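You operate a simulated robot arm through the tools that you are given. There is no shell and no other tool.

The job below is to be done with a simulated robot arm. You get a single attempt, and the scene is never put back.

TASK
Take the white carton and put it on the cream top of the brown dash. Put one of the white spark plugs from the top of the teal-legged table on the blue tape roll. Take the black coil that says "4" from the top of the grey-legged table and put it on the shelf of the maroon stand of the black bench engine. Put the grey relay labelled "30A" from the top of the white shelf on top of the green wire spool and the grey relay that says "20A" on the low bookcase top. Put the gold gear on the top of the white shelf. The order is free. Set down upright: white carton, black coil.

The check looks at the end state, three seconds after you hand in, the way a careful person would. Anything else that was tipped, shoved, dropped, spilled or broken makes it a failure.

THE ROBOT
A 6-joint arm with a two-finger gripper on a trunk, on a base that drives. Base frame: it is fixed to the floor where the robot stands at the start and does not move with it; the origin is under the middle of the robot, x ahead of it, y to its left, z up. Readings come in mm, degrees, newtons and seconds.
With the tool pointing down near the work surface it reaches from about 100 to 420 mm from the robot's upright axis, wherever it stands. Its first joint turns from -115.0 to 115.0 degrees. Places, roughly: black coil [-3500, 3250, 750]; blue tape roll (6x6x3 cm) [-900, 3200, 800]; cream top of the brown dash (50x16 cm) [-2260, -820, 1040]; gold gear (7x7x3 cm) [-8200, 500, 1500]; green wire spool (6x6x6 cm) [-8200, 800, 900]; grey relay [-8000, 500, 1000]; low bookcase top [-6900, -4100, 1000]; shelf of the maroon stand of the black bench engin [-2700, 1460, 700]; top of the white shelf [-8200, 600, 900]; white spark plug (3x3x8 cm) [-400, 3200, 800]. Payload 2.1 kg.
Tool frame: the origin (TCP) lies between the finger pads and is the grasp point; the fingertips stand 20 mm ahead of it; z points along the fingers, y is the line along which they close. Largest opening 100 mm; the body of the gripper starts 63 mm behind the TCP.
Orientation is told as [roll, pitch, yaw] about the base's x, y, z axes, in that order, counted from this pose: with the fingers straight down and closing along the base's y, the tool's x points along the base's -x, its y along +y and its z along -z.

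THE INTERFACE
- The arm moves only by the tool send_rows. Its argument "deltas" is a list of rows, each a list of 3 entries, a list of its own where there are three numbers: the shift along the tool's x, y, z in units of 200 mm (1.0 is 200 mm), then the turn, a rotation vector about the tool's x, y, z in units of 90 degrees (1.0 is 90 degrees), then the opening in per cent of the stroke, from 0 (shut) to 100 (fully open). In form: [[[x, y, z], [rx, ry, rz], fingers], ...]. A call has 1 to 20 rows; each row is the pose to reach, as a shift and turn from the pose commanded when the call began, along the tool's axes at that moment. A call with a number of a shift or a turn outside -1 to 1 is refused whole. Each row takes 0.2 s and may step no farther than 50 mm and 8.6 degrees from the row before; otherwise, or with a gripper value out of range, the whole call is refused. Where a pose cannot be reached the arm comes as near as it can. A force on the tool above 40 N (or 10 N above the force at the start of the call, whichever is more), or a blocked arm, ends the call early, and 0.2 s more pass. Each finger travels about 153 mm/s and halts on what it meets, pressing with about 45 N; the grip force reading is that of the motor and also rises with nothing between the fingers. The clock runs only during rows and for 0.2 s after the last one: add rows that repeat a pose to give the fingers time. It gives the time, the measured TCP pose, the force on the tool (base axes), the opening and the grip force at its end, in the units of the frame above (readings bear some noise), with the torque about the TCP (base axes, N m) and any sound that the robot's microphone picked up.
- Cameras (640 x 400 px; columns grow to the right, rows downward): "scene" is now at [14.8, 96.9, 1702.4]; the picture's right is [-0.41, -0.91, 0.00], its down [-0.59, 0.26, -0.77] and it looks along [0.70, -0.31, -0.64] (base axes); focal length 251 px, centre (320, 200). "wrist" rides on the gripper at [70, -19, -99] in the tool frame; the picture's right is [0.26, 0.97, 0.00], its down [-0.75, 0.20, -0.63] and it looks along [-0.61, 0.16, 0.78] (tool axes); focal length 230 px, centre (320, 200). There is no depth. A picture from a camera that has moved, and an enlarged one, comes with that camera's place and axes in the base frame and with its lens. The place of the scene camera against the robot may be out by one fixed shift of up to 18 mm in any direction.
- capture(camera): a new picture of that camera. It takes no simulated time.
- slide_trunk(by): slides the trunk up (or, below 0, down) by that many mm; the arm and the scene camera ride with it, the base frame stays. It gives what a move gives, with no picture.
- base_move(legs): drives the robot by 1 to 6 legs, each [ahead, turn to the left] in mm and degrees, along the robot's own axes; the way and the turn of a leg run together, so that a leg with both is an arc; at most 1500 mm and 180 degrees a leg. The arm and the cameras ride along, it lands a little off, and it stops where it bumps. It gives what a move gives.
- head_to(pan, tilt): turns the head with the scene camera to pan (to the left, within 155 degrees either way) and tilt (down, from -29 to 69), counted from straight ahead of the robot. It gives what a move gives.
- enlarge(camera, box): a new picture of the part [left, top, right, bottom] of that camera's present view, enlarged. It takes no simulated time.
- sign_off(): hands the job in; it is judged then, once.

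Places have to be worked out from the pictures, the camera data and where the tool is seen. Open the gripper and draw the arm clear of the work before you hand the job in, unless the task says otherwise.

The tools are called after ">>>" as a command line: name --argument value ..., lists and objects as JSON in quotes. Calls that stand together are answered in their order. send_rows: Moves the arm, as the interface text tells. Its arguments: {"type":"object","properties":{"deltas":{"type":"array","items":{"type":"array"}}},"required":["deltas"]} The other tools are called the same way: slide_trunk (by) slides the trunk up or down; base_move (legs) drives the base; head_to (pan, tilt) turns the head that bears the scene camera; capture (camera) takes a picture; enlarge (camera, box) takes an enlarged picture of a part of a camera's view; sign_off () hands the job in.

At the start:

```text
time: 0.0
tool_pos: [324.8, -72.6, 1338.9]
tool_rot: [0.0, 0.1, 0.0]
force: [0.2, 0.0, 0.6]
moment: [0.0, -0.01, 0.01]
width: 100.3
gripper_force: 0.1
trunk travel left (down, up): [-890.0, 100.0]
robot x, y, heading: [-0.2, -0.7, 0.3]
head pan, tilt: [-24.2, 39.9]
```

scene: 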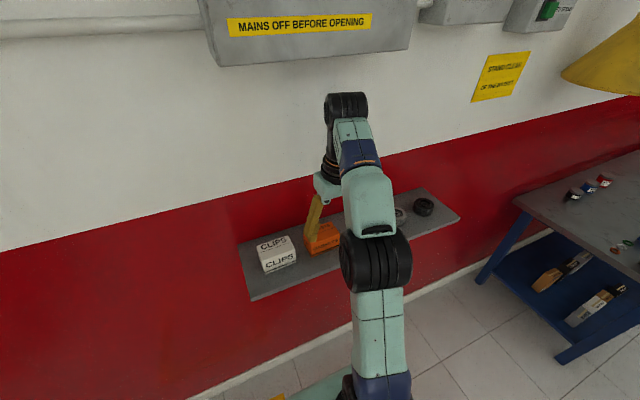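
wrist: 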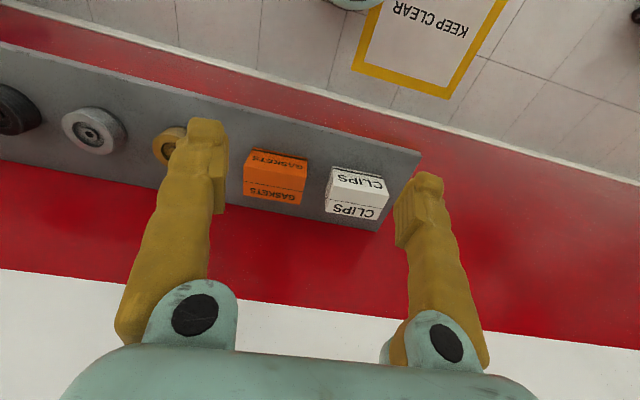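

I begin by looking at the carton and the surroundings more closely; the carton marked CLIPS seems to sit near [465, 28, 1136] from triangulating the two pictures.

>>> enlarge --camera "scene" --box '[220, 170, 480, 320]'

>>> enlarge --camera "wrist" --box '[0, 60, 440, 260]'

```text
2.46 times, centred on (350, 245) of scene
camera zoom: at [14.8, 96.9, 1702.4], right [-0.41, -0.91, 0.0], down [-0.59, 0.26, -0.77], along [0.7, -0.31, -0.64], focal length 618 px, centre (246, 89)
```

zoom: 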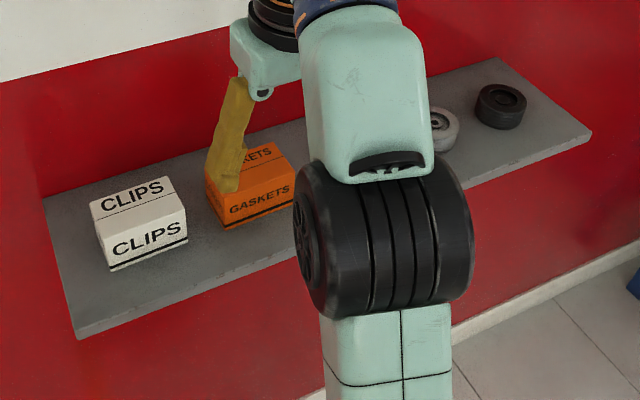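

```text
1.45 times, centred on (220, 160) of wrist
camera zoom: at [254.9, -91.4, 1437.7], right [-0.26, 0.97, 0.0], down [0.75, 0.2, 0.63], along [0.61, 0.16, -0.78], focal length 335 px, centre (466, 258)
```

zoom: 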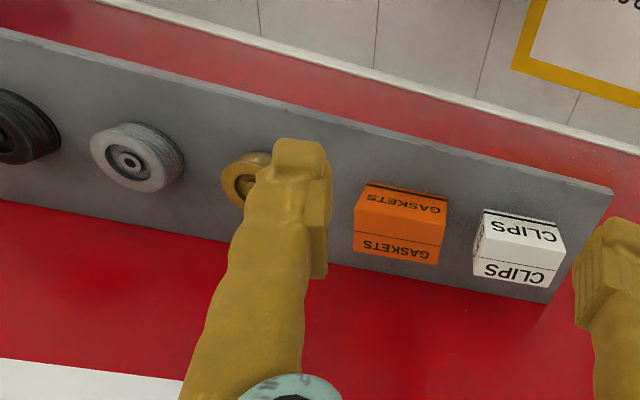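

The carton's edges triangulate to about x 446–502, y -19–74, z 1095–1154, with the wall near x 590. Before moving I survey the room by turning the head.

>>> head_to --pan 60 --tilt 15

>>> capture --camera "scene"

>>> head_to --pan 130 --tilt 15

>>> capture --camera "scene"

>>> head_to --pan -155 --tilt 15

>>> capture --camera "scene"

>>> head_to --pan -80 --tilt 15

>>> capture --camera "scene"

```text
time: 1.6
tool_pos: [324.8, -72.1, 1338.3]
tool_rot: [0.1, 0.0, 0.0]
force: [-0.6, -0.1, 0.8]
moment: [-0.02, -0.03, 0.0]
width: 100.1
gripper_force: 0.1
trunk travel left (down, up): [-890.0, 100.0]
robot x, y, heading: [2.3, -2.7, -0.1]
head pan, tilt: [60.0, 15.0]
```

```text
taken
camera scene: at [-16.1, 212.8, 1741.9], right [0.87, -0.5, 0.0], down [-0.13, -0.22, -0.97], along [0.48, 0.84, -0.26], focal length 251 px, centre (320, 200)
```

scene: 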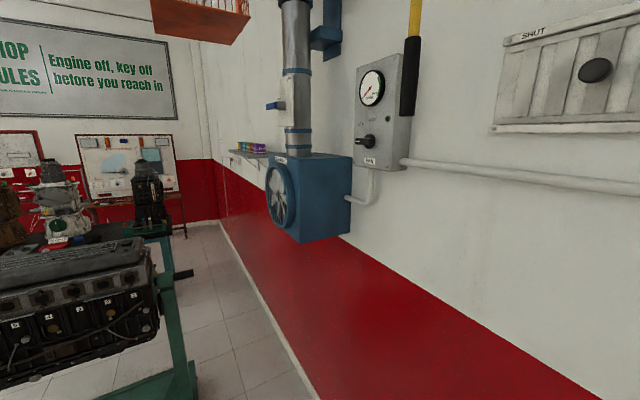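

```text
time: 3.0
tool_pos: [325.0, -71.9, 1340.0]
tool_rot: [0.0, -0.1, 0.0]
force: [0.9, 0.4, -0.1]
moment: [0.03, 0.01, -0.01]
width: 100.1
gripper_force: 0.1
trunk travel left (down, up): [-890.0, 100.0]
robot x, y, heading: [-4.6, -0.8, 0.0]
head pan, tilt: [130.0, 15.0]
```

```text
taken
camera scene: at [-122.8, 203.5, 1741.9], right [0.77, 0.64, 0.0], down [0.17, -0.2, -0.97], along [-0.62, 0.74, -0.26], focal length 251 px, centre (320, 200)
```

scene: 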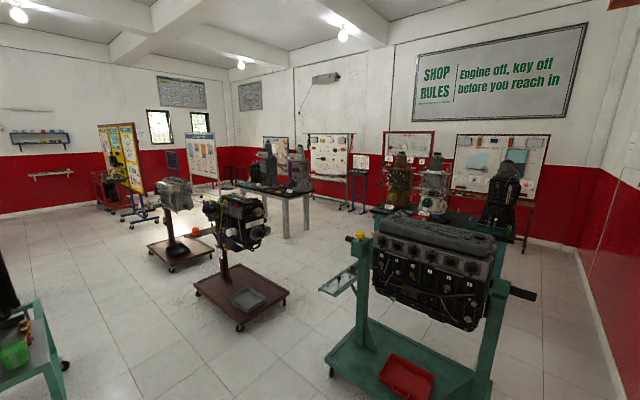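

```text
time: 6.9
tool_pos: [325.3, -72.6, 1338.9]
tool_rot: [-0.1, 0.1, 0.1]
force: [-0.1, -0.1, -0.3]
moment: [-0.01, 0.03, 0.02]
width: 100.2
gripper_force: 0.0
trunk travel left (down, up): [-890.0, 100.0]
robot x, y, heading: [-1.9, 2.7, 0.1]
head pan, tilt: [-154.7, 15.0]
```

```text
taken
camera scene: at [-147.3, 91.9, 1741.9], right [-0.43, 0.9, 0.0], down [0.23, 0.11, -0.97], along [-0.87, -0.41, -0.26], focal length 251 px, centre (320, 200)
```

scene: 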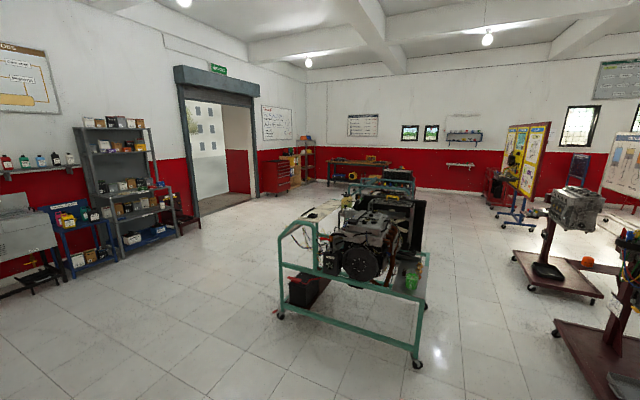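

```text
time: 8.4
tool_pos: [324.4, -72.5, 1338.4]
tool_rot: [-0.1, -0.1, 0.0]
force: [0.1, 0.1, 0.8]
moment: [-0.03, 0.01, -0.04]
width: 99.7
gripper_force: 0.1
trunk travel left (down, up): [-890.0, 100.0]
robot x, y, heading: [-1.4, 0.9, -0.1]
head pan, tilt: [-80.0, 15.0]
```

```text
taken
camera scene: at [-46.8, 39.9, 1741.9], right [-0.98, -0.17, 0.0], down [-0.04, 0.25, -0.97], along [0.17, -0.95, -0.26], focal length 251 px, centre (320, 200)
```

scene: 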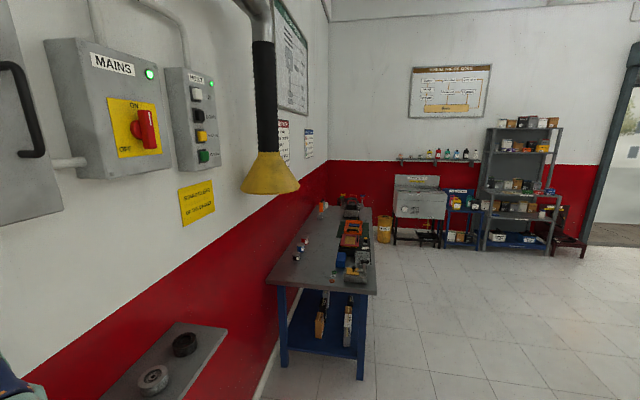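

The room is large; the green-framed trolley behind the robot should carry the brown dash. I enlarge the views toward the working places to learn the layout.

>>> head_to --pan -155 --tilt 15

>>> enlarge --camera "scene" --box '[260, 120, 460, 245]'

>>> enlarge --camera "scene" --box '[260, 200, 460, 325]'

>>> head_to --pan 130 --tilt 15

>>> enlarge --camera "scene" --box '[0, 110, 220, 248]'

>>> enlarge --camera "scene" --box '[140, 110, 360, 248]'

>>> enlarge --camera "scene" --box '[340, 110, 560, 248]'

>>> enlarge --camera "scene" --box '[130, 180, 350, 318]'

```text
time: 9.8
tool_pos: [325.4, -72.8, 1339.0]
tool_rot: [0.0, 0.0, 0.0]
force: [-0.8, -0.6, -0.2]
moment: [0.01, -0.04, 0.03]
width: 100.0
gripper_force: 0.1
trunk travel left (down, up): [-890.0, 100.0]
robot x, y, heading: [1.8, -0.1, -0.0]
head pan, tilt: [-154.7, 15.0]
```

```text
3.20 times, centred on (360, 182) of scene
camera zoom: at [-147.3, 91.8, 1741.9], right [-0.43, 0.9, 0.0], down [0.23, 0.11, -0.97], along [-0.87, -0.41, -0.26], focal length 804 px, centre (192, 256)
```

zoom: 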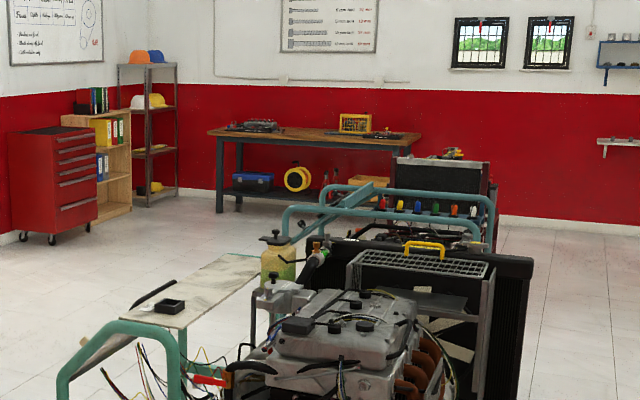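

```text
3.20 times, centred on (360, 262) of scene
camera zoom: at [-147.3, 91.8, 1741.9], right [-0.43, 0.9, 0.0], down [0.23, 0.11, -0.97], along [-0.87, -0.41, -0.26], focal length 804 px, centre (192, 0)
```

zoom: 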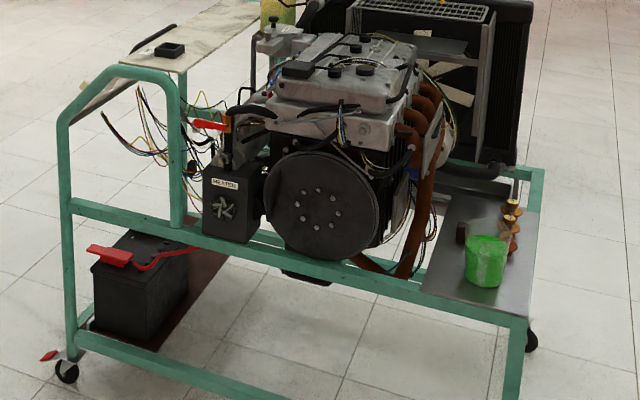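

```text
time: 13.8
tool_pos: [325.4, -73.4, 1339.0]
tool_rot: [0.0, 0.0, -0.1]
force: [0.1, 0.6, -0.1]
moment: [0.02, -0.02, -0.02]
width: 99.9
gripper_force: 0.1
trunk travel left (down, up): [-890.0, 100.0]
robot x, y, heading: [1.3, -1.3, -0.2]
head pan, tilt: [130.0, 15.0]
```

```text
2.90 times, centred on (110, 179) of scene
camera zoom: at [-122.9, 203.5, 1741.9], right [0.77, 0.64, 0.0], down [0.17, -0.2, -0.97], along [-0.62, 0.74, -0.26], focal length 728 px, centre (929, 261)
```

zoom: 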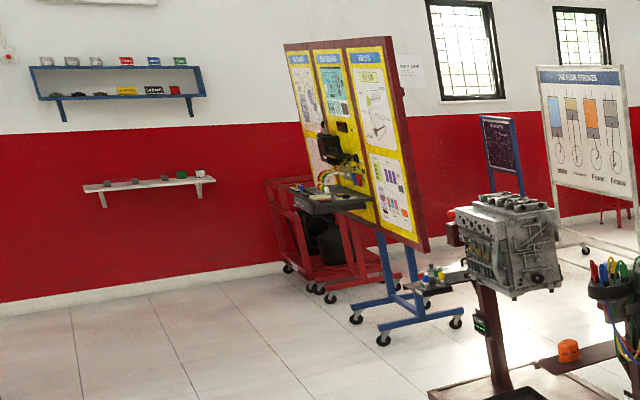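

```text
2.90 times, centred on (250, 179) of scene
camera zoom: at [-122.9, 203.5, 1741.9], right [0.77, 0.64, 0.0], down [0.17, -0.2, -0.97], along [-0.62, 0.74, -0.26], focal length 728 px, centre (523, 261)
```

zoom: 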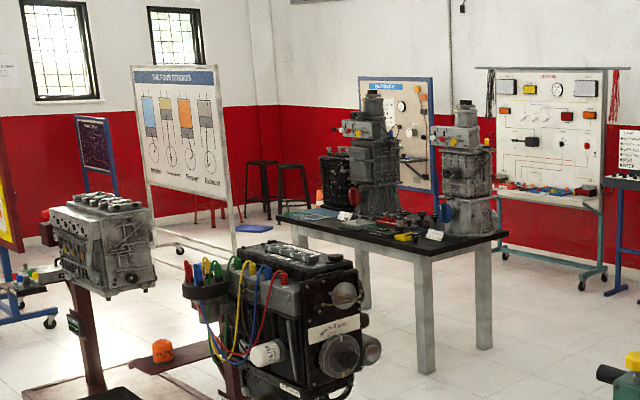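

```text
2.90 times, centred on (450, 179) of scene
camera zoom: at [-122.9, 203.5, 1741.9], right [0.77, 0.64, 0.0], down [0.17, -0.2, -0.97], along [-0.62, 0.74, -0.26], focal length 728 px, centre (-57, 261)
```

zoom: 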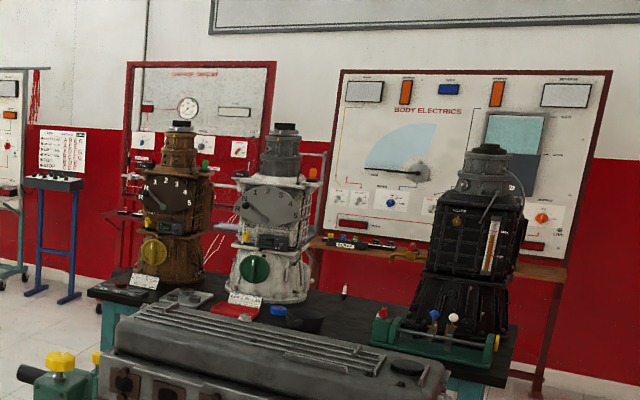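

```text
2.90 times, centred on (240, 249) of scene
camera zoom: at [-122.9, 203.5, 1741.9], right [0.77, 0.64, 0.0], down [0.17, -0.2, -0.97], along [-0.62, 0.74, -0.26], focal length 728 px, centre (552, 58)
```

zoom: 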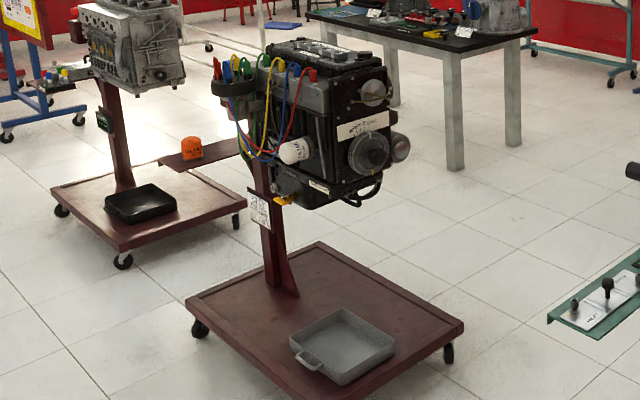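

The layout is clear now. I check the robot's own footprint by looking straight down to the side and back.

>>> head_to --pan 0 --tilt 69

>>> capture --camera "scene"

>>> head_to --pan 90 --tilt 69

>>> capture --camera "scene"

>>> head_to --pan 155 --tilt 69

>>> capture --camera "scene"

>>> head_to --pan -90 --tilt 69

>>> capture --camera "scene"

```text
time: 15.9
tool_pos: [325.7, -73.5, 1339.9]
tool_rot: [-0.1, 0.0, 0.0]
force: [0.8, 0.0, -0.9]
moment: [0.03, 0.0, -0.03]
width: 100.0
gripper_force: 0.0
trunk travel left (down, up): [-890.0, 100.0]
robot x, y, heading: [-0.8, 3.2, 0.0]
head pan, tilt: [0.0, 68.8]
```

```text
taken
camera scene: at [-6.9, 132.0, 1666.2], right [0.0, -1.0, 0.0], down [-0.93, 0.0, -0.36], along [0.36, 0.0, -0.93], focal length 251 px, centre (320, 200)
```

scene: 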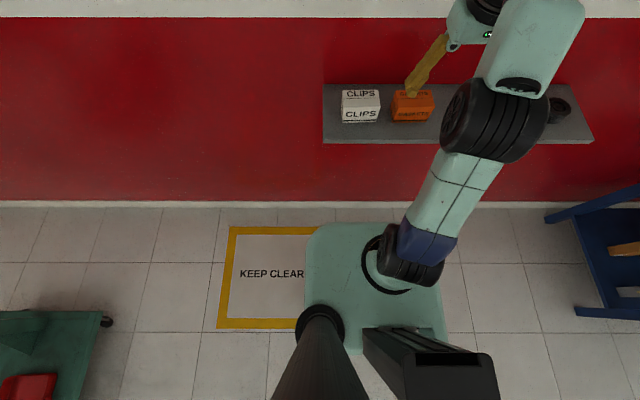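

```text
time: 17.5
tool_pos: [325.4, -73.1, 1338.7]
tool_rot: [0.1, -0.1, 0.0]
force: [-0.2, 0.5, -0.2]
moment: [0.03, 0.0, -0.05]
width: 100.1
gripper_force: 0.1
trunk travel left (down, up): [-890.0, 100.0]
robot x, y, heading: [3.8, 0.3, 0.1]
head pan, tilt: [90.0, 68.8]
```

```text
taken
camera scene: at [-62.8, 187.8, 1666.2], right [1.0, 0.0, 0.0], down [0.0, -0.93, -0.36], along [0.0, 0.36, -0.93], focal length 251 px, centre (320, 200)
```

scene: 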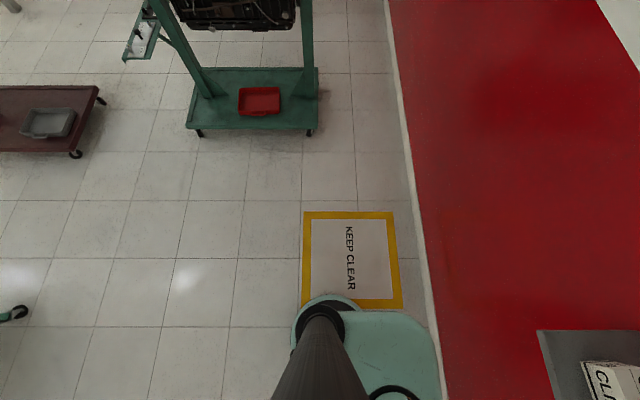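

```text
time: 18.9
tool_pos: [324.7, -71.2, 1338.9]
tool_rot: [0.0, 0.0, 0.0]
force: [-0.3, -0.8, -0.4]
moment: [-0.02, 0.0, 0.03]
width: 99.7
gripper_force: 0.1
trunk travel left (down, up): [-890.0, 100.0]
robot x, y, heading: [0.5, -1.3, -0.1]
head pan, tilt: [154.7, 68.8]
```

```text
taken
camera scene: at [-113.4, 156.0, 1666.2], right [0.43, 0.9, 0.0], down [0.84, -0.4, -0.36], along [-0.33, 0.15, -0.93], focal length 251 px, centre (320, 200)
```

scene: 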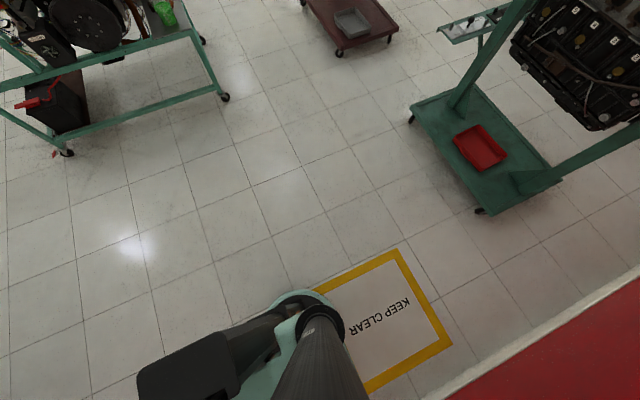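

```text
time: 22.3
tool_pos: [324.5, -73.3, 1340.1]
tool_rot: [-0.1, -0.1, 0.0]
force: [0.9, 0.5, -0.4]
moment: [0.01, 0.0, 0.04]
width: 99.8
gripper_force: 0.1
trunk travel left (down, up): [-890.0, 100.0]
robot x, y, heading: [-2.0, -1.7, -0.0]
head pan, tilt: [-90.0, 68.8]
```

```text
taken
camera scene: at [-62.8, 75.9, 1666.2], right [-1.0, 0.0, 0.0], down [0.0, 0.93, -0.36], along [0.0, -0.36, -0.93], focal length 251 px, centre (320, 200)
```

scene: 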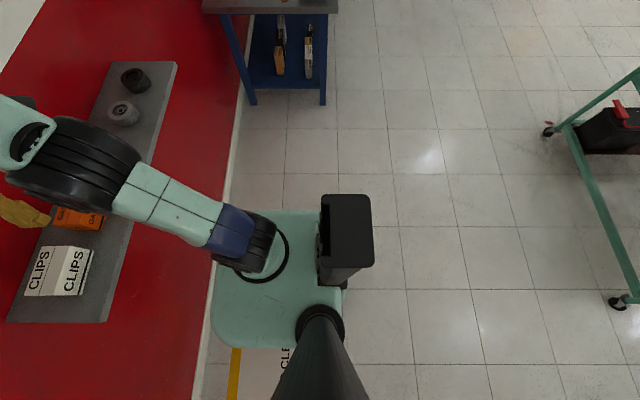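

The plate I see rides on the trunk, so the base footprint is hidden below it. I tilt the gripper a little so the wrist camera looks down at the base front.

>>> send_rows --deltas '[[[0, 0, 0], [0, 0.09, 0], 100], [[0, 0, 0], [0, 0.18, 0], 100], [[0, 0, 0], [0, 0.27, 0], 100], [[0, 0, 0], [0, 0.36, 0], 100], [[0, 0, 0], [0, 0.44, 0], 100], [[0, 0, 0], [0, 0.44, 0], 100]]'

>>> capture --camera "wrist"

```text
time: 23.7
tool_pos: [254.2, -68.3, 1237.7]
tool_rot: [0.0, 39.7, 0.0]
force: [0.0, -0.5, -0.9]
moment: [0.03, 0.01, -0.03]
width: 100.0
gripper_force: 0.1
out of reach, approached as far as the arm can: row 1, 2, 3, 4, 5, 6
trunk travel left (down, up): [-890.0, 100.0]
robot x, y, heading: [-0.5, 0.7, 0.1]
head pan, tilt: [-90.0, 68.8]
```

```text
taken
camera wrist: at [263.0, -88.0, 1358.8], right [-0.2, 0.97, 0.16], down [0.98, 0.2, 0.01], along [-0.03, 0.16, -0.99], focal length 230 px, centre (320, 200)
```

wrist: 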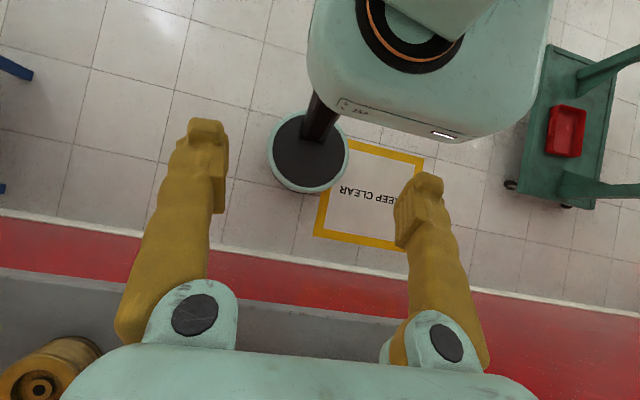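

The base is a round disc of about 0.22 m radius centred under the robot. I tilt the gripper back and start the quarter turn about the tool axis needed for the carton.

>>> send_rows --deltas '[[[0, 0, 0], [0, -0.09, 0], 100], [[0, 0, 0], [0, -0.18, 0], 100], [[0, 0, 0], [0, -0.27, 0], 100], [[0, 0, 0], [0, -0.36, 0], 100], [[0, 0, 0], [0, -0.44, 0], 100], [[0, 0, 0], [0, -0.44, 0], 100]]'

```text
time: 25.1
tool_pos: [256.0, -70.0, 1237.6]
tool_rot: [0.0, -0.2, 0.0]
force: [0.1, 0.2, -0.4]
moment: [0.02, 0.01, -0.01]
width: 99.7
gripper_force: 0.0
trunk travel left (down, up): [-890.0, 100.0]
robot x, y, heading: [2.0, -1.0, 0.1]
head pan, tilt: [-90.0, 68.8]
```

The tool is level again at [256, -70, 1238]. I turn it 90° about its own axis so the fingers close along x, over the carton's short side.

>>> send_rows --deltas '[[[0, 0, 0], [0, 0, 0.09], 100], [[0, 0, 0], [0, 0, 0.18], 100], [[0, 0, 0], [0, 0, 0.27], 100], [[0, 0, 0], [0, 0, 0.36], 100], [[0, 0, 0], [0, 0, 0.45], 100], [[0, 0, 0], [0, 0, 0.54], 100], [[0, 0, 0], [0, 0, 0.63], 100], [[0, 0, 0], [0, 0, 0.72], 100], [[0, 0, 0], [0, 0, 0.81], 100], [[0, 0, 0], [0, 0, 0.9], 100], [[0, 0, 0], [0, 0, 0.98], 100], [[0, 0, 0], [0, 0, 1.0], 100], [[0, 0, 0], [0, 0, 1.0], 100]]'

>>> head_to --pan -10 --tilt 45

>>> capture --camera "wrist"

>>> capture --camera "scene"

```text
time: 27.9
tool_pos: [254.6, -68.1, 1238.5]
tool_rot: [0.0, 0.0, -90.1]
force: [0.0, 0.4, -0.4]
moment: [0.02, -0.02, 0.03]
width: 100.1
gripper_force: 0.1
trunk travel left (down, up): [-890.0, 100.0]
robot x, y, heading: [1.2, -2.3, -0.0]
head pan, tilt: [-90.0, 68.8]
```

```text
time: 29.4
tool_pos: [254.1, -68.5, 1238.0]
tool_rot: [0.0, 0.0, -90.0]
force: [-0.2, -0.1, 0.6]
moment: [-0.03, -0.02, -0.01]
width: 100.2
gripper_force: 0.1
trunk travel left (down, up): [-890.0, 100.0]
robot x, y, heading: [-1.2, 1.1, -0.1]
head pan, tilt: [-10.0, 45.0]
```

```text
taken
camera wrist: at [235.7, 0.8, 1336.6], right [0.97, 0.26, 0.0], down [0.2, -0.75, 0.63], along [0.16, -0.61, -0.78], focal length 230 px, centre (320, 200)
```

wrist: 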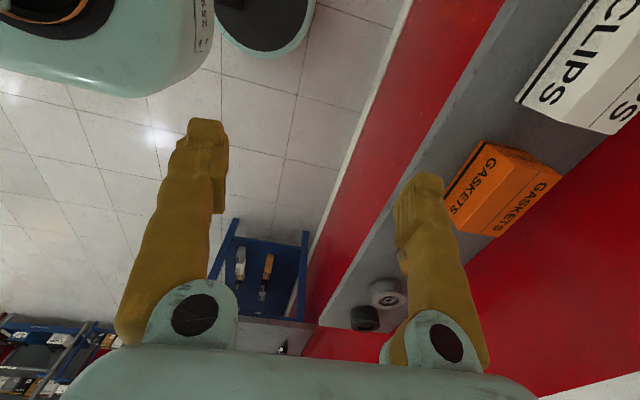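

```text
taken
camera scene: at [17.2, 117.6, 1695.1], right [-0.17, -0.98, 0.0], down [-0.7, 0.12, -0.71], along [0.7, -0.12, -0.71], focal length 251 px, centre (320, 200)
```

scene: 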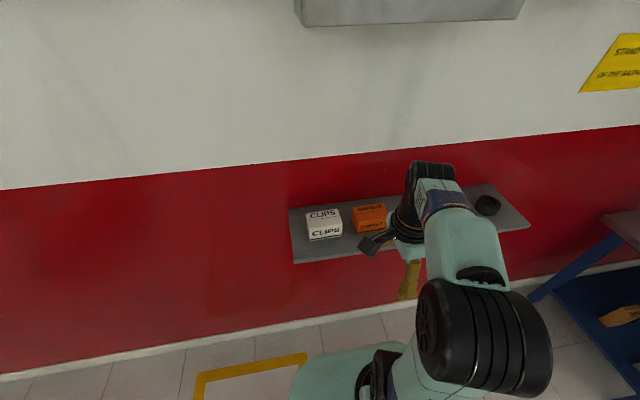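

The fingers now close along x. I drive 120 mm ahead so that the carton falls within reach.

>>> base_move --legs '[[120, 0]]'

>>> capture --camera "wrist"

>>> capture --camera "scene"

```text
time: 30.7
tool_pos: [360.4, -68.9, 1242.4]
tool_rot: [0.7, 0.0, -90.1]
force: [0.4, 1.1, 0.3]
moment: [-0.02, 0.01, 0.02]
width: 100.1
gripper_force: 0.0
trunk travel left (down, up): [-890.0, 100.0]
robot x, y, heading: [121.0, 4.2, -0.2]
head pan, tilt: [-10.0, 45.0]
```

```text
taken
camera wrist: at [339.9, 1.0, 1339.9], right [0.97, 0.26, 0.01], down [0.19, -0.75, 0.63], along [0.17, -0.61, -0.77], focal length 230 px, centre (320, 200)
```

wrist: 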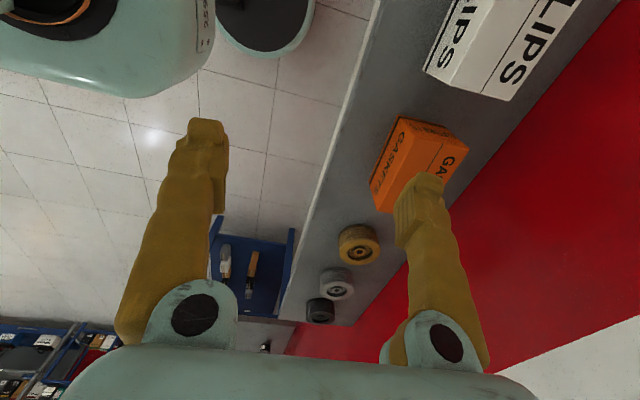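

```text
taken
camera scene: at [119.1, 118.0, 1695.7], right [-0.17, -0.98, 0.0], down [-0.69, 0.12, -0.72], along [0.7, -0.12, -0.7], focal length 251 px, centre (320, 200)
```

scene: 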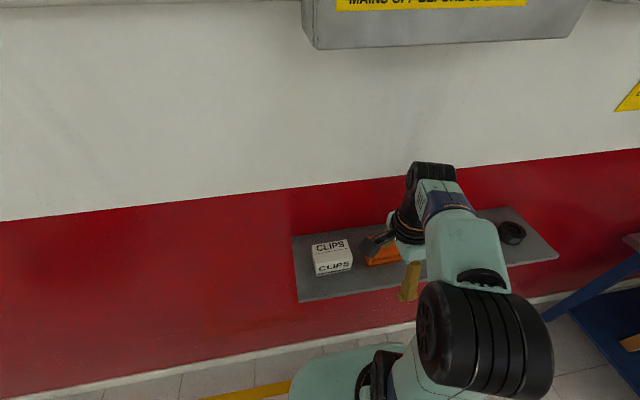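

The tool reading advanced 106 mm while the base says 121; I send a still row to let things settle and read again.

>>> send_rows --deltas '[[[0, 0, 0], [0, 0, 0], 100], [[0, 0, 0], [0, 0, 0], 100], [[0, 0, 0], [0, 0, 0], 100]]'

>>> capture --camera "wrist"

>>> capture --camera "scene"

```text
time: 31.5
tool_pos: [372.7, -68.7, 1239.1]
tool_rot: [0.0, 0.0, -90.1]
force: [1.3, 0.5, -0.1]
moment: [0.01, 0.04, -0.03]
width: 99.7
gripper_force: 0.1
trunk travel left (down, up): [-890.0, 100.0]
robot x, y, heading: [117.1, -0.6, -0.0]
head pan, tilt: [-10.0, 45.0]
```

```text
taken
camera wrist: at [354.0, 0.9, 1336.9], right [0.97, 0.26, 0.0], down [0.2, -0.75, 0.63], along [0.16, -0.61, -0.78], focal length 230 px, centre (320, 200)
```

wrist: 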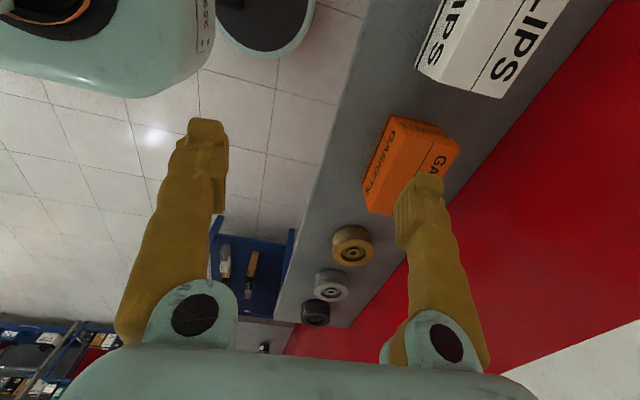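

```text
taken
camera scene: at [137.1, 117.8, 1695.1], right [-0.17, -0.98, 0.0], down [-0.7, 0.12, -0.71], along [0.7, -0.12, -0.71], focal length 251 px, centre (320, 200)
```

scene: 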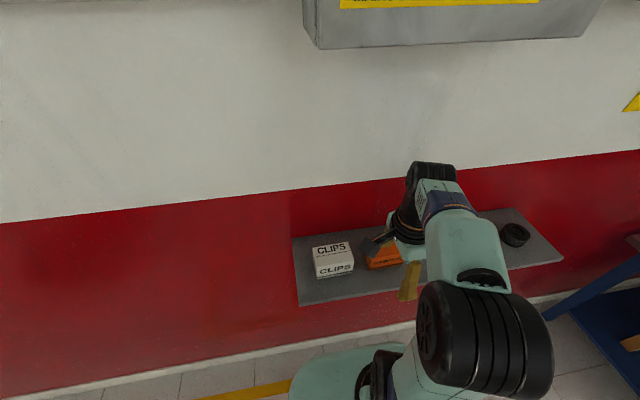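

Settled at [372.7, -68.7, 1239]. I move the open gripper level over the carton at about [474, 27].

>>> send_rows --deltas '[[[0.12, 0.13, 0], [0, 0, 0], 100], [[0.24, 0.25, 0], [0, 0, 0], 100], [[0.36, 0.38, 0], [0, 0, 0], 100], [[0.48, 0.505, 0], [0, 0, 0], 100], [[0.48, 0.505, 0], [0, 0, 0], 100]]'

>>> capture --camera "wrist"

>>> capture --camera "scene"

```text
time: 32.7
tool_pos: [471.6, 27.6, 1238.2]
tool_rot: [0.1, 0.0, -90.1]
force: [0.1, 0.0, 0.1]
moment: [0.04, 0.0, 0.02]
width: 100.0
gripper_force: 0.0
trunk travel left (down, up): [-890.0, 100.0]
robot x, y, heading: [119.8, -2.3, 0.1]
head pan, tilt: [-10.0, 45.0]
```

```text
taken
camera wrist: at [454.2, 97.5, 1337.5], right [0.97, 0.26, 0.0], down [0.2, -0.75, 0.63], along [0.16, -0.61, -0.78], focal length 230 px, centre (320, 200)
```

wrist: 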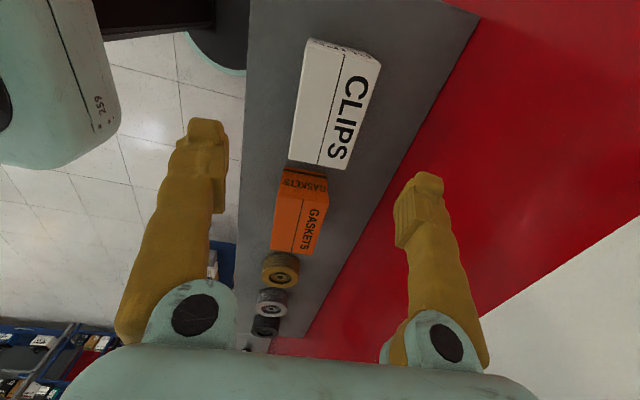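

```text
taken
camera scene: at [136.1, 117.5, 1695.1], right [-0.17, -0.98, 0.0], down [-0.7, 0.12, -0.71], along [0.7, -0.12, -0.71], focal length 251 px, centre (320, 200)
```

scene: 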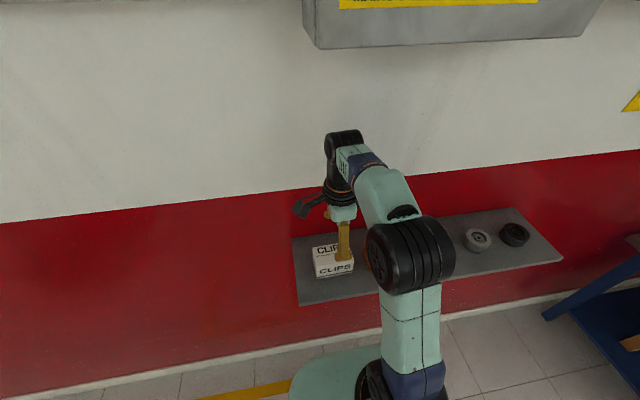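

The carton lies between the fingers' span; I enlarge to measure its corners and yaw.

>>> enlarge --camera "wrist" --box '[240, 20, 420, 200]'

```text
2.22 times, centred on (330, 110) of wrist
camera zoom: at [454.2, 97.5, 1337.5], right [0.97, 0.26, 0.0], down [0.2, -0.75, 0.63], along [0.16, -0.61, -0.78], focal length 511 px, centre (298, 400)
```

zoom: 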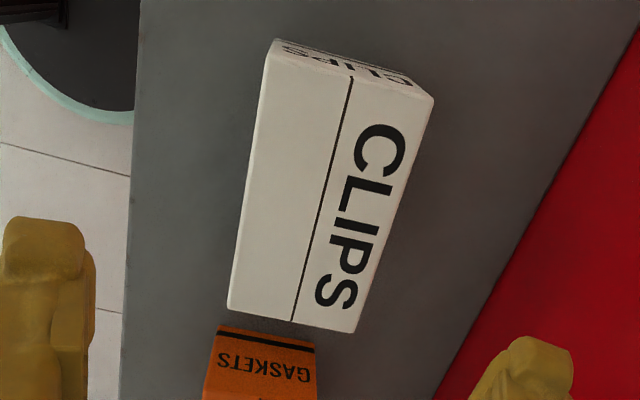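

The top face measures about 53 × 86 mm, centred near [477, 37] with ~2° yaw. I centre on it and go straight down with open fingers to about z 1130.

>>> send_rows --deltas '[[[0.045, 0.027, 0.0], [0, 0, -0.02], 100], [[0.045, 0.027, 0.2], [0, 0, -0.02], 100], [[0.045, 0.027, 0.35], [0, 0, -0.02], 100], [[0.045, 0.027, 0.45], [0, 0, -0.02], 100], [[0.045, 0.027, 0.54], [0, 0, -0.02], 100], [[0.045, 0.027, 0.54], [0, 0, -0.02], 100]]'

>>> capture --camera "wrist"

>>> capture --camera "scene"

```text
time: 34.1
tool_pos: [479.3, 34.6, 1130.3]
tool_rot: [0.1, 0.0, -88.3]
force: [-0.5, -0.5, -0.5]
moment: [0.03, -0.02, 0.01]
width: 100.2
gripper_force: 0.1
trunk travel left (down, up): [-890.0, 100.0]
robot x, y, heading: [118.1, 3.2, -0.0]
head pan, tilt: [-10.0, 45.0]
```

```text
taken
camera wrist: at [458.4, 105.1, 1229.1], right [0.96, 0.29, 0.0], down [0.22, -0.74, 0.63], along [0.18, -0.6, -0.78], focal length 230 px, centre (320, 200)
```

wrist: 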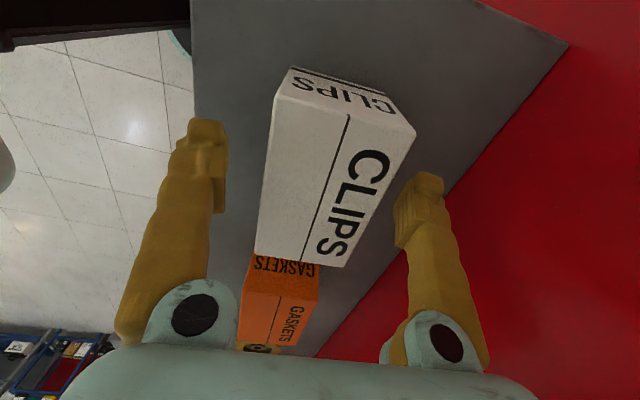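

```text
taken
camera scene: at [136.6, 117.7, 1695.1], right [-0.17, -0.98, 0.0], down [-0.7, 0.12, -0.71], along [0.7, -0.12, -0.71], focal length 251 px, centre (320, 200)
```

scene: 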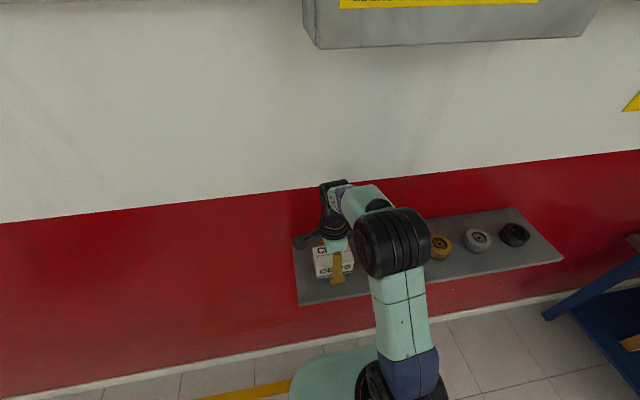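

The fingers straddle the carton; corner estimates put its top near z 1140. I go down 10 mm more and close the fingers on it.

>>> send_rows --deltas '[[[0.01, 0, 0.05], [0, 0, 0], 100], [[0.01, 0, 0.05], [0, 0, 0], 60], [[0.01, 0, 0.05], [0, 0, 0], 30], [[0.01, 0, 0.05], [0, 0, 0], 30], [[0.01, 0, 0.05], [0, 0, 0], 30]]'

>>> capture --camera "wrist"

```text
time: 35.3
tool_pos: [479.8, 38.5, 1120.6]
tool_rot: [0.0, 0.0, -88.3]
force: [1.5, -0.1, 1.4]
moment: [0.0, 0.08, 0.04]
width: 57.2
gripper_force: 45.1
trunk travel left (down, up): [-890.0, 100.0]
robot x, y, heading: [120.5, -2.0, -0.1]
head pan, tilt: [-10.0, 45.0]
```

```text
taken
camera wrist: at [458.5, 107.4, 1219.1], right [0.96, 0.29, 0.0], down [0.22, -0.74, 0.63], along [0.18, -0.6, -0.78], focal length 230 px, centre (320, 200)
```

wrist: 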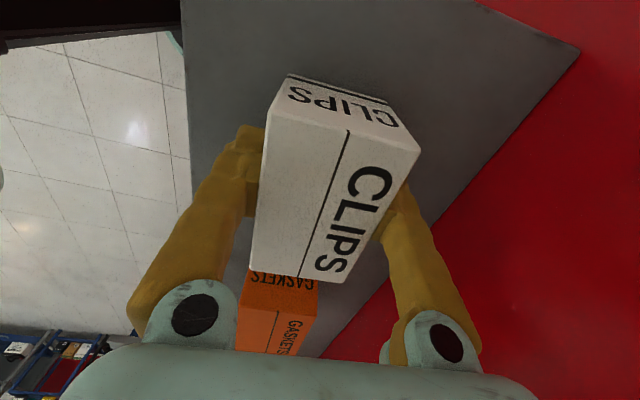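

Gripped at 57 mm with 45 N. I lift it 100 mm straight up.

>>> send_rows --deltas '[[[0, 0, -0.05], [0, 0, 0], 30], [[0, 0, -0.15], [0, 0, 0], 30], [[0, 0, -0.3], [0, 0, 0], 30], [[0, 0, -0.45], [0, 0, 0], 30], [[0, 0, -0.5], [0, 0, 0], 30], [[0, 0, -0.5], [0, 0, 0], 30]]'

>>> capture --camera "wrist"

>>> capture --camera "scene"

```text
time: 36.7
tool_pos: [480.9, 39.3, 1220.2]
tool_rot: [0.0, 0.1, -88.3]
force: [-0.5, 0.6, -3.2]
moment: [0.01, -0.01, 0.01]
width: 57.2
gripper_force: 44.9
trunk travel left (down, up): [-890.0, 100.0]
robot x, y, heading: [120.7, -2.6, 0.1]
head pan, tilt: [-10.0, 45.0]
```

```text
taken
camera wrist: at [458.5, 107.8, 1319.3], right [0.96, 0.29, 0.0], down [0.22, -0.74, 0.63], along [0.18, -0.6, -0.78], focal length 230 px, centre (320, 200)
```

wrist: 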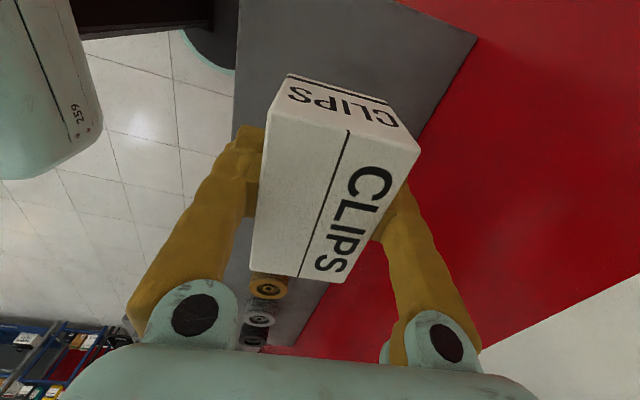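

```text
taken
camera scene: at [137.4, 117.9, 1695.0], right [-0.17, -0.98, 0.0], down [-0.7, 0.12, -0.71], along [0.7, -0.12, -0.71], focal length 251 px, centre (320, 200)
```

scene: 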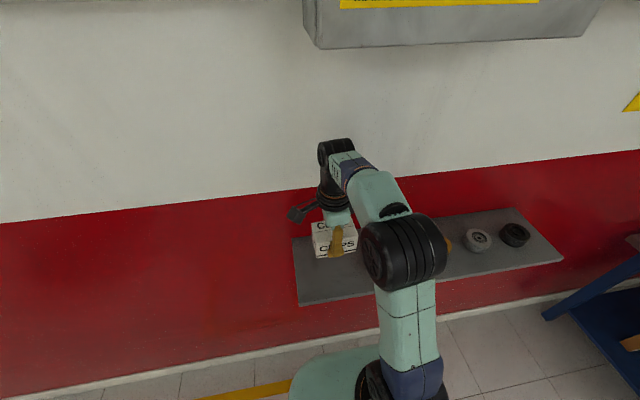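

The carton is held level about 33 mm below the TCP. I back away from the wall 500 mm.

>>> base_move --legs '[[-520, 0]]'

>>> send_rows --deltas '[[[0, -0.15, 0], [0, 0, 0], 30], [[0, -0.3, 0], [0, 0, 0], 30], [[0, -0.45, 0], [0, 0, 0], 30], [[0, -0.5, 0], [0, 0, 0], 30], [[0, -0.5, 0], [0, 0, 0], 30]]'

>>> head_to --pan -130 --tilt 25

>>> capture --camera "scene"

```text
time: 39.7
tool_pos: [-40.1, 38.4, 1219.4]
tool_rot: [0.0, 0.0, -88.0]
force: [-0.2, -0.1, -3.3]
moment: [0.06, 0.02, 0.01]
width: 57.2
gripper_force: 45.2
trunk travel left (down, up): [-890.0, 100.0]
robot x, y, heading: [-402.3, -1.8, 0.1]
head pan, tilt: [-10.0, 45.0]
```

```text
time: 40.9
tool_pos: [-141.2, 36.8, 1220.8]
tool_rot: [0.0, 0.0, -88.0]
force: [-0.2, 0.0, -2.8]
moment: [0.0, 0.03, -0.01]
width: 57.0
gripper_force: 44.8
trunk travel left (down, up): [-890.0, 100.0]
robot x, y, heading: [-399.0, -1.7, 0.4]
head pan, tilt: [-10.0, 45.0]
```

```text
time: 42.9
tool_pos: [-140.8, 35.3, 1220.0]
tool_rot: [0.0, 0.0, -88.0]
force: [0.2, 0.5, -2.5]
moment: [0.03, -0.03, -0.01]
width: 57.0
gripper_force: 44.7
trunk travel left (down, up): [-890.0, 100.0]
robot x, y, heading: [-402.6, -1.0, 0.5]
head pan, tilt: [-130.0, 25.0]
```

```text
taken
camera scene: at [-522.9, 59.6, 1725.7], right [-0.77, 0.64, 0.0], down [0.27, 0.33, -0.91], along [-0.58, -0.7, -0.42], focal length 251 px, centre (320, 200)
```

scene: 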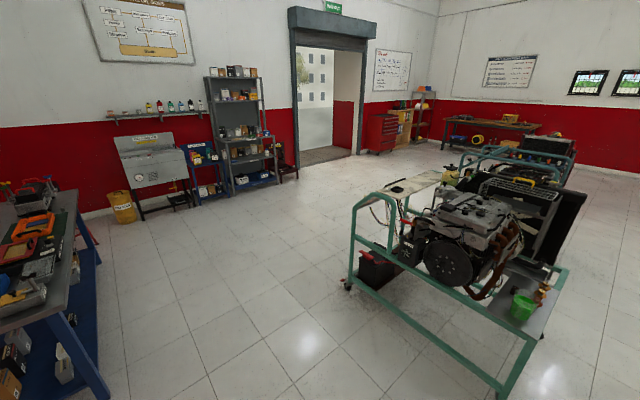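

The floor between here and the green frame is clear and the blue table stays well to the left. I turn right 125° and drive toward the dash's outer side.

>>> base_move --legs '[[0, -125], [1450, 0]]'

>>> head_to --pan -40 --tilt 35

>>> capture --camera "scene"

```text
time: 55.3
tool_pos: [-1331.6, -1427.8, 1220.7]
tool_rot: [0.2, 0.0, 147.3]
force: [0.3, -1.0, -3.0]
moment: [-0.02, -0.03, -0.05]
width: 56.9
gripper_force: 44.7
trunk travel left (down, up): [-890.0, 100.0]
robot x, y, heading: [-1215.0, -1193.9, -124.7]
head pan, tilt: [-130.0, 25.0]
```

```text
time: 56.9
tool_pos: [-1332.9, -1428.9, 1220.5]
tool_rot: [0.0, 0.0, 147.3]
force: [0.0, 0.3, -2.4]
moment: [0.01, -0.05, 0.0]
width: 57.1
gripper_force: 45.0
trunk travel left (down, up): [-890.0, 100.0]
robot x, y, heading: [-1215.4, -1195.8, -124.3]
head pan, tilt: [-40.0, 35.0]
```

```text
taken
camera scene: at [-1153.5, -1255.3, 1709.9], right [-0.27, 0.96, 0.0], down [0.55, 0.15, -0.82], along [-0.79, -0.22, -0.57], focal length 251 px, centre (320, 200)
```

scene: 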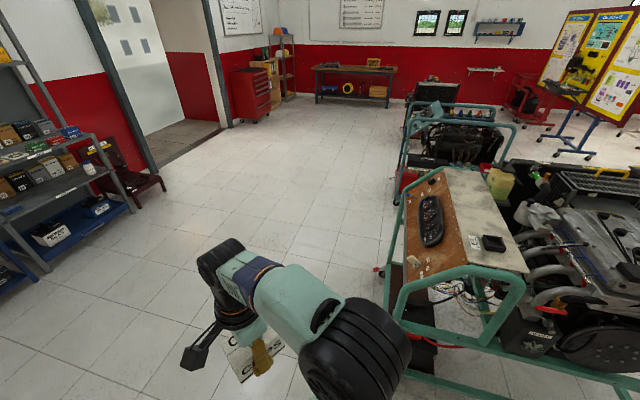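

The brown dash with the cream top is now in plain view. I enlarge it to measure.

>>> enlarge --camera "scene" --box '[370, 140, 570, 265]'

>>> enlarge --camera "scene" --box '[360, 220, 600, 370]'

```text
3.20 times, centred on (470, 202) of scene
camera zoom: at [-1153.5, -1255.3, 1709.9], right [-0.27, 0.96, 0.0], down [0.55, 0.15, -0.82], along [-0.79, -0.22, -0.57], focal length 804 px, centre (-160, 192)
```

zoom: 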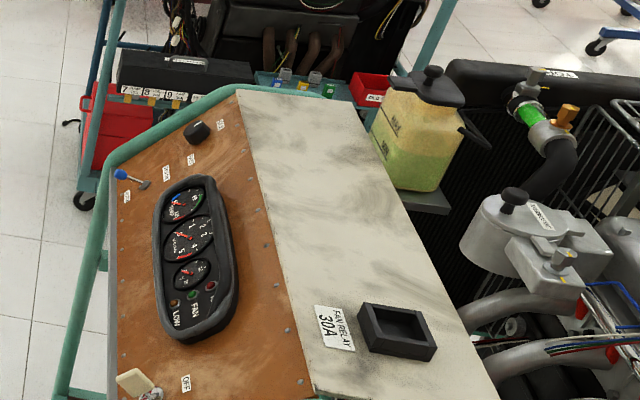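

```text
2.67 times, centred on (480, 295) of scene
camera zoom: at [-1153.5, -1255.3, 1709.9], right [-0.27, 0.96, 0.0], down [0.55, 0.15, -0.82], along [-0.79, -0.22, -0.57], focal length 670 px, centre (-107, -53)
```

zoom: 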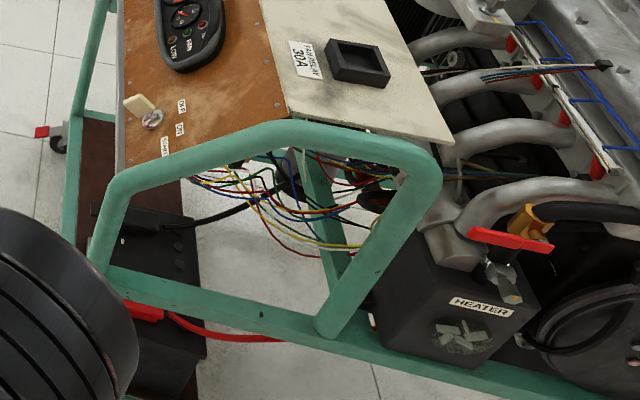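

The cream top spans roughly x -1850…-2560, y -924…-740, with a black relay tray near x -1985. I drive on a bit to view the frame from its outer long side and see how near the base can stand.

>>> base_move --legs '[[900, 0]]'

>>> head_to --pan -118 --tilt 35

>>> capture --camera "scene"

>>> enlarge --camera "scene" --box '[180, 80, 460, 255]'

```text
time: 61.6
tool_pos: [-1843.5, -2164.6, 1221.0]
tool_rot: [0.1, 0.0, 147.0]
force: [-0.1, -0.3, -2.9]
moment: [0.0, -0.03, 0.01]
width: 56.7
gripper_force: 45.1
trunk travel left (down, up): [-890.0, 100.0]
robot x, y, heading: [-1723.6, -1932.4, -124.9]
head pan, tilt: [-40.0, 35.0]
```

```text
time: 63.1
tool_pos: [-1843.6, -2164.3, 1220.2]
tool_rot: [0.0, 0.0, 146.9]
force: [-0.7, -0.3, -3.1]
moment: [0.0, 0.0, -0.01]
width: 57.1
gripper_force: 45.4
trunk travel left (down, up): [-890.0, 100.0]
robot x, y, heading: [-1724.7, -1932.5, -124.8]
head pan, tilt: [-118.0, 35.0]
```

```text
taken
camera scene: at [-1618.8, -1892.7, 1709.9], right [0.89, 0.46, 0.0], down [0.26, -0.51, -0.82], along [-0.37, 0.73, -0.57], focal length 251 px, centre (320, 200)
```

scene: 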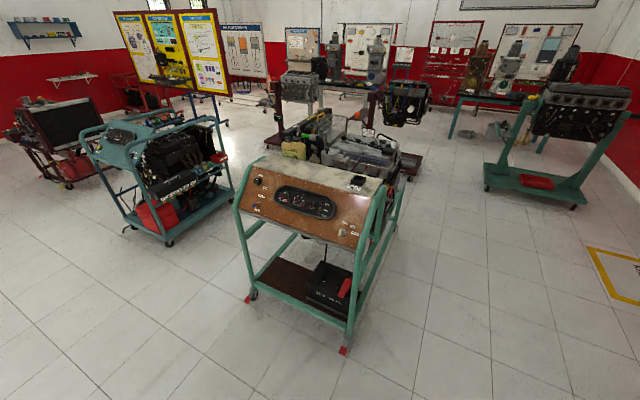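

```text
2.29 times, centred on (320, 168) of scene
camera zoom: at [-1618.8, -1892.7, 1709.9], right [0.89, 0.46, 0.0], down [0.26, -0.51, -0.82], along [-0.37, 0.73, -0.57], focal length 574 px, centre (320, 274)
```

zoom: 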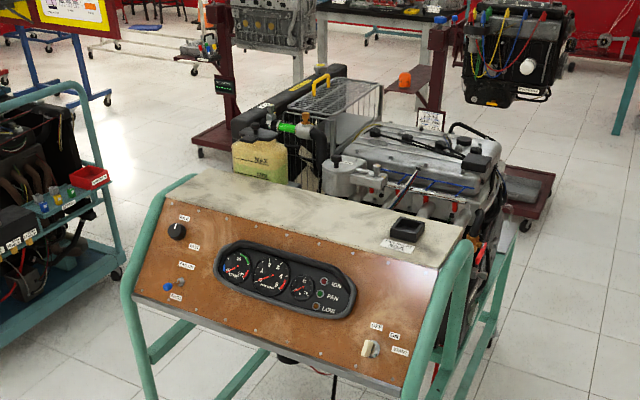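

Wheels and lower rails keep the base about 0.5 m from the free part of the cream top, so I test here, over free floor, how far the arm really reaches with the tool down.

>>> send_rows --deltas '[[[0, 0.2, 0], [0, 0, 0], 30], [[0, 0.4, 0], [0, 0, 0], 30], [[0, 0.6, 0], [0, 0, 0], 30], [[0, 0.8, 0], [0, 0, 0], 30], [[0, 1.0, 0], [0, 0, 0], 30], [[0, 1.0, 0], [0, 0, 0], 30]]'

```text
time: 64.5
tool_pos: [-1942.6, -2318.1, 1213.8]
tool_rot: [0.0, 0.1, 146.9]
force: [-0.2, 0.7, -2.6]
moment: [-0.02, -0.02, 0.01]
width: 57.1
gripper_force: 44.9
out of reach, approached as far as the arm can: row 5, 6
trunk travel left (down, up): [-890.0, 100.0]
robot x, y, heading: [-1723.5, -1935.5, -125.0]
head pan, tilt: [-118.0, 35.0]
```

At this height it reaches about 443 mm. I try lower heights to find the best reach.

>>> send_rows --deltas '[[[0, 0, 0.2], [0, 0, 0], 30], [[0, 0.1, 0.4], [0, 0, 0], 30], [[0, 0.2, 0.5], [0, 0, 0], 30], [[0, 0.3, 0.5], [0, 0, 0], 30], [[0, 0.3, 0.5], [0, 0, 0], 30]]'

```text
time: 65.7
tool_pos: [-1963.9, -2346.6, 1108.1]
tool_rot: [-0.1, 0.0, 146.9]
force: [0.5, -0.1, -2.5]
moment: [-0.01, -0.04, 0.02]
width: 57.0
gripper_force: 44.9
out of reach, approached as far as the arm can: row 3, 4, 5
trunk travel left (down, up): [-890.0, 100.0]
robot x, y, heading: [-1722.6, -1931.5, -124.7]
head pan, tilt: [-118.0, 35.0]
```

At z 1108 the reach is already 478 mm. I probe lower still.

>>> send_rows --deltas '[[[0, 0.0, 0.2], [0, 0, 0], 30], [[0, 0.1, 0.4], [0, 0, 0], 30], [[0, 0.2, 0.5], [0, 0, 0], 30], [[0, 0.3, 0.5], [0, 0, 0], 30], [[0, 0.3, 0.5], [0, 0, 0], 30]]'

```text
time: 66.9
tool_pos: [-1967.5, -2350.7, 1010.2]
tool_rot: [0.0, 0.0, 146.9]
force: [0.1, 0.1, -2.4]
moment: [0.01, -0.02, -0.01]
width: 56.9
gripper_force: 45.1
out of reach, approached as far as the arm can: row 2, 3, 4, 5
trunk travel left (down, up): [-890.0, 100.0]
robot x, y, heading: [-1723.3, -1933.9, -124.7]
head pan, tilt: [-118.0, 35.0]
```

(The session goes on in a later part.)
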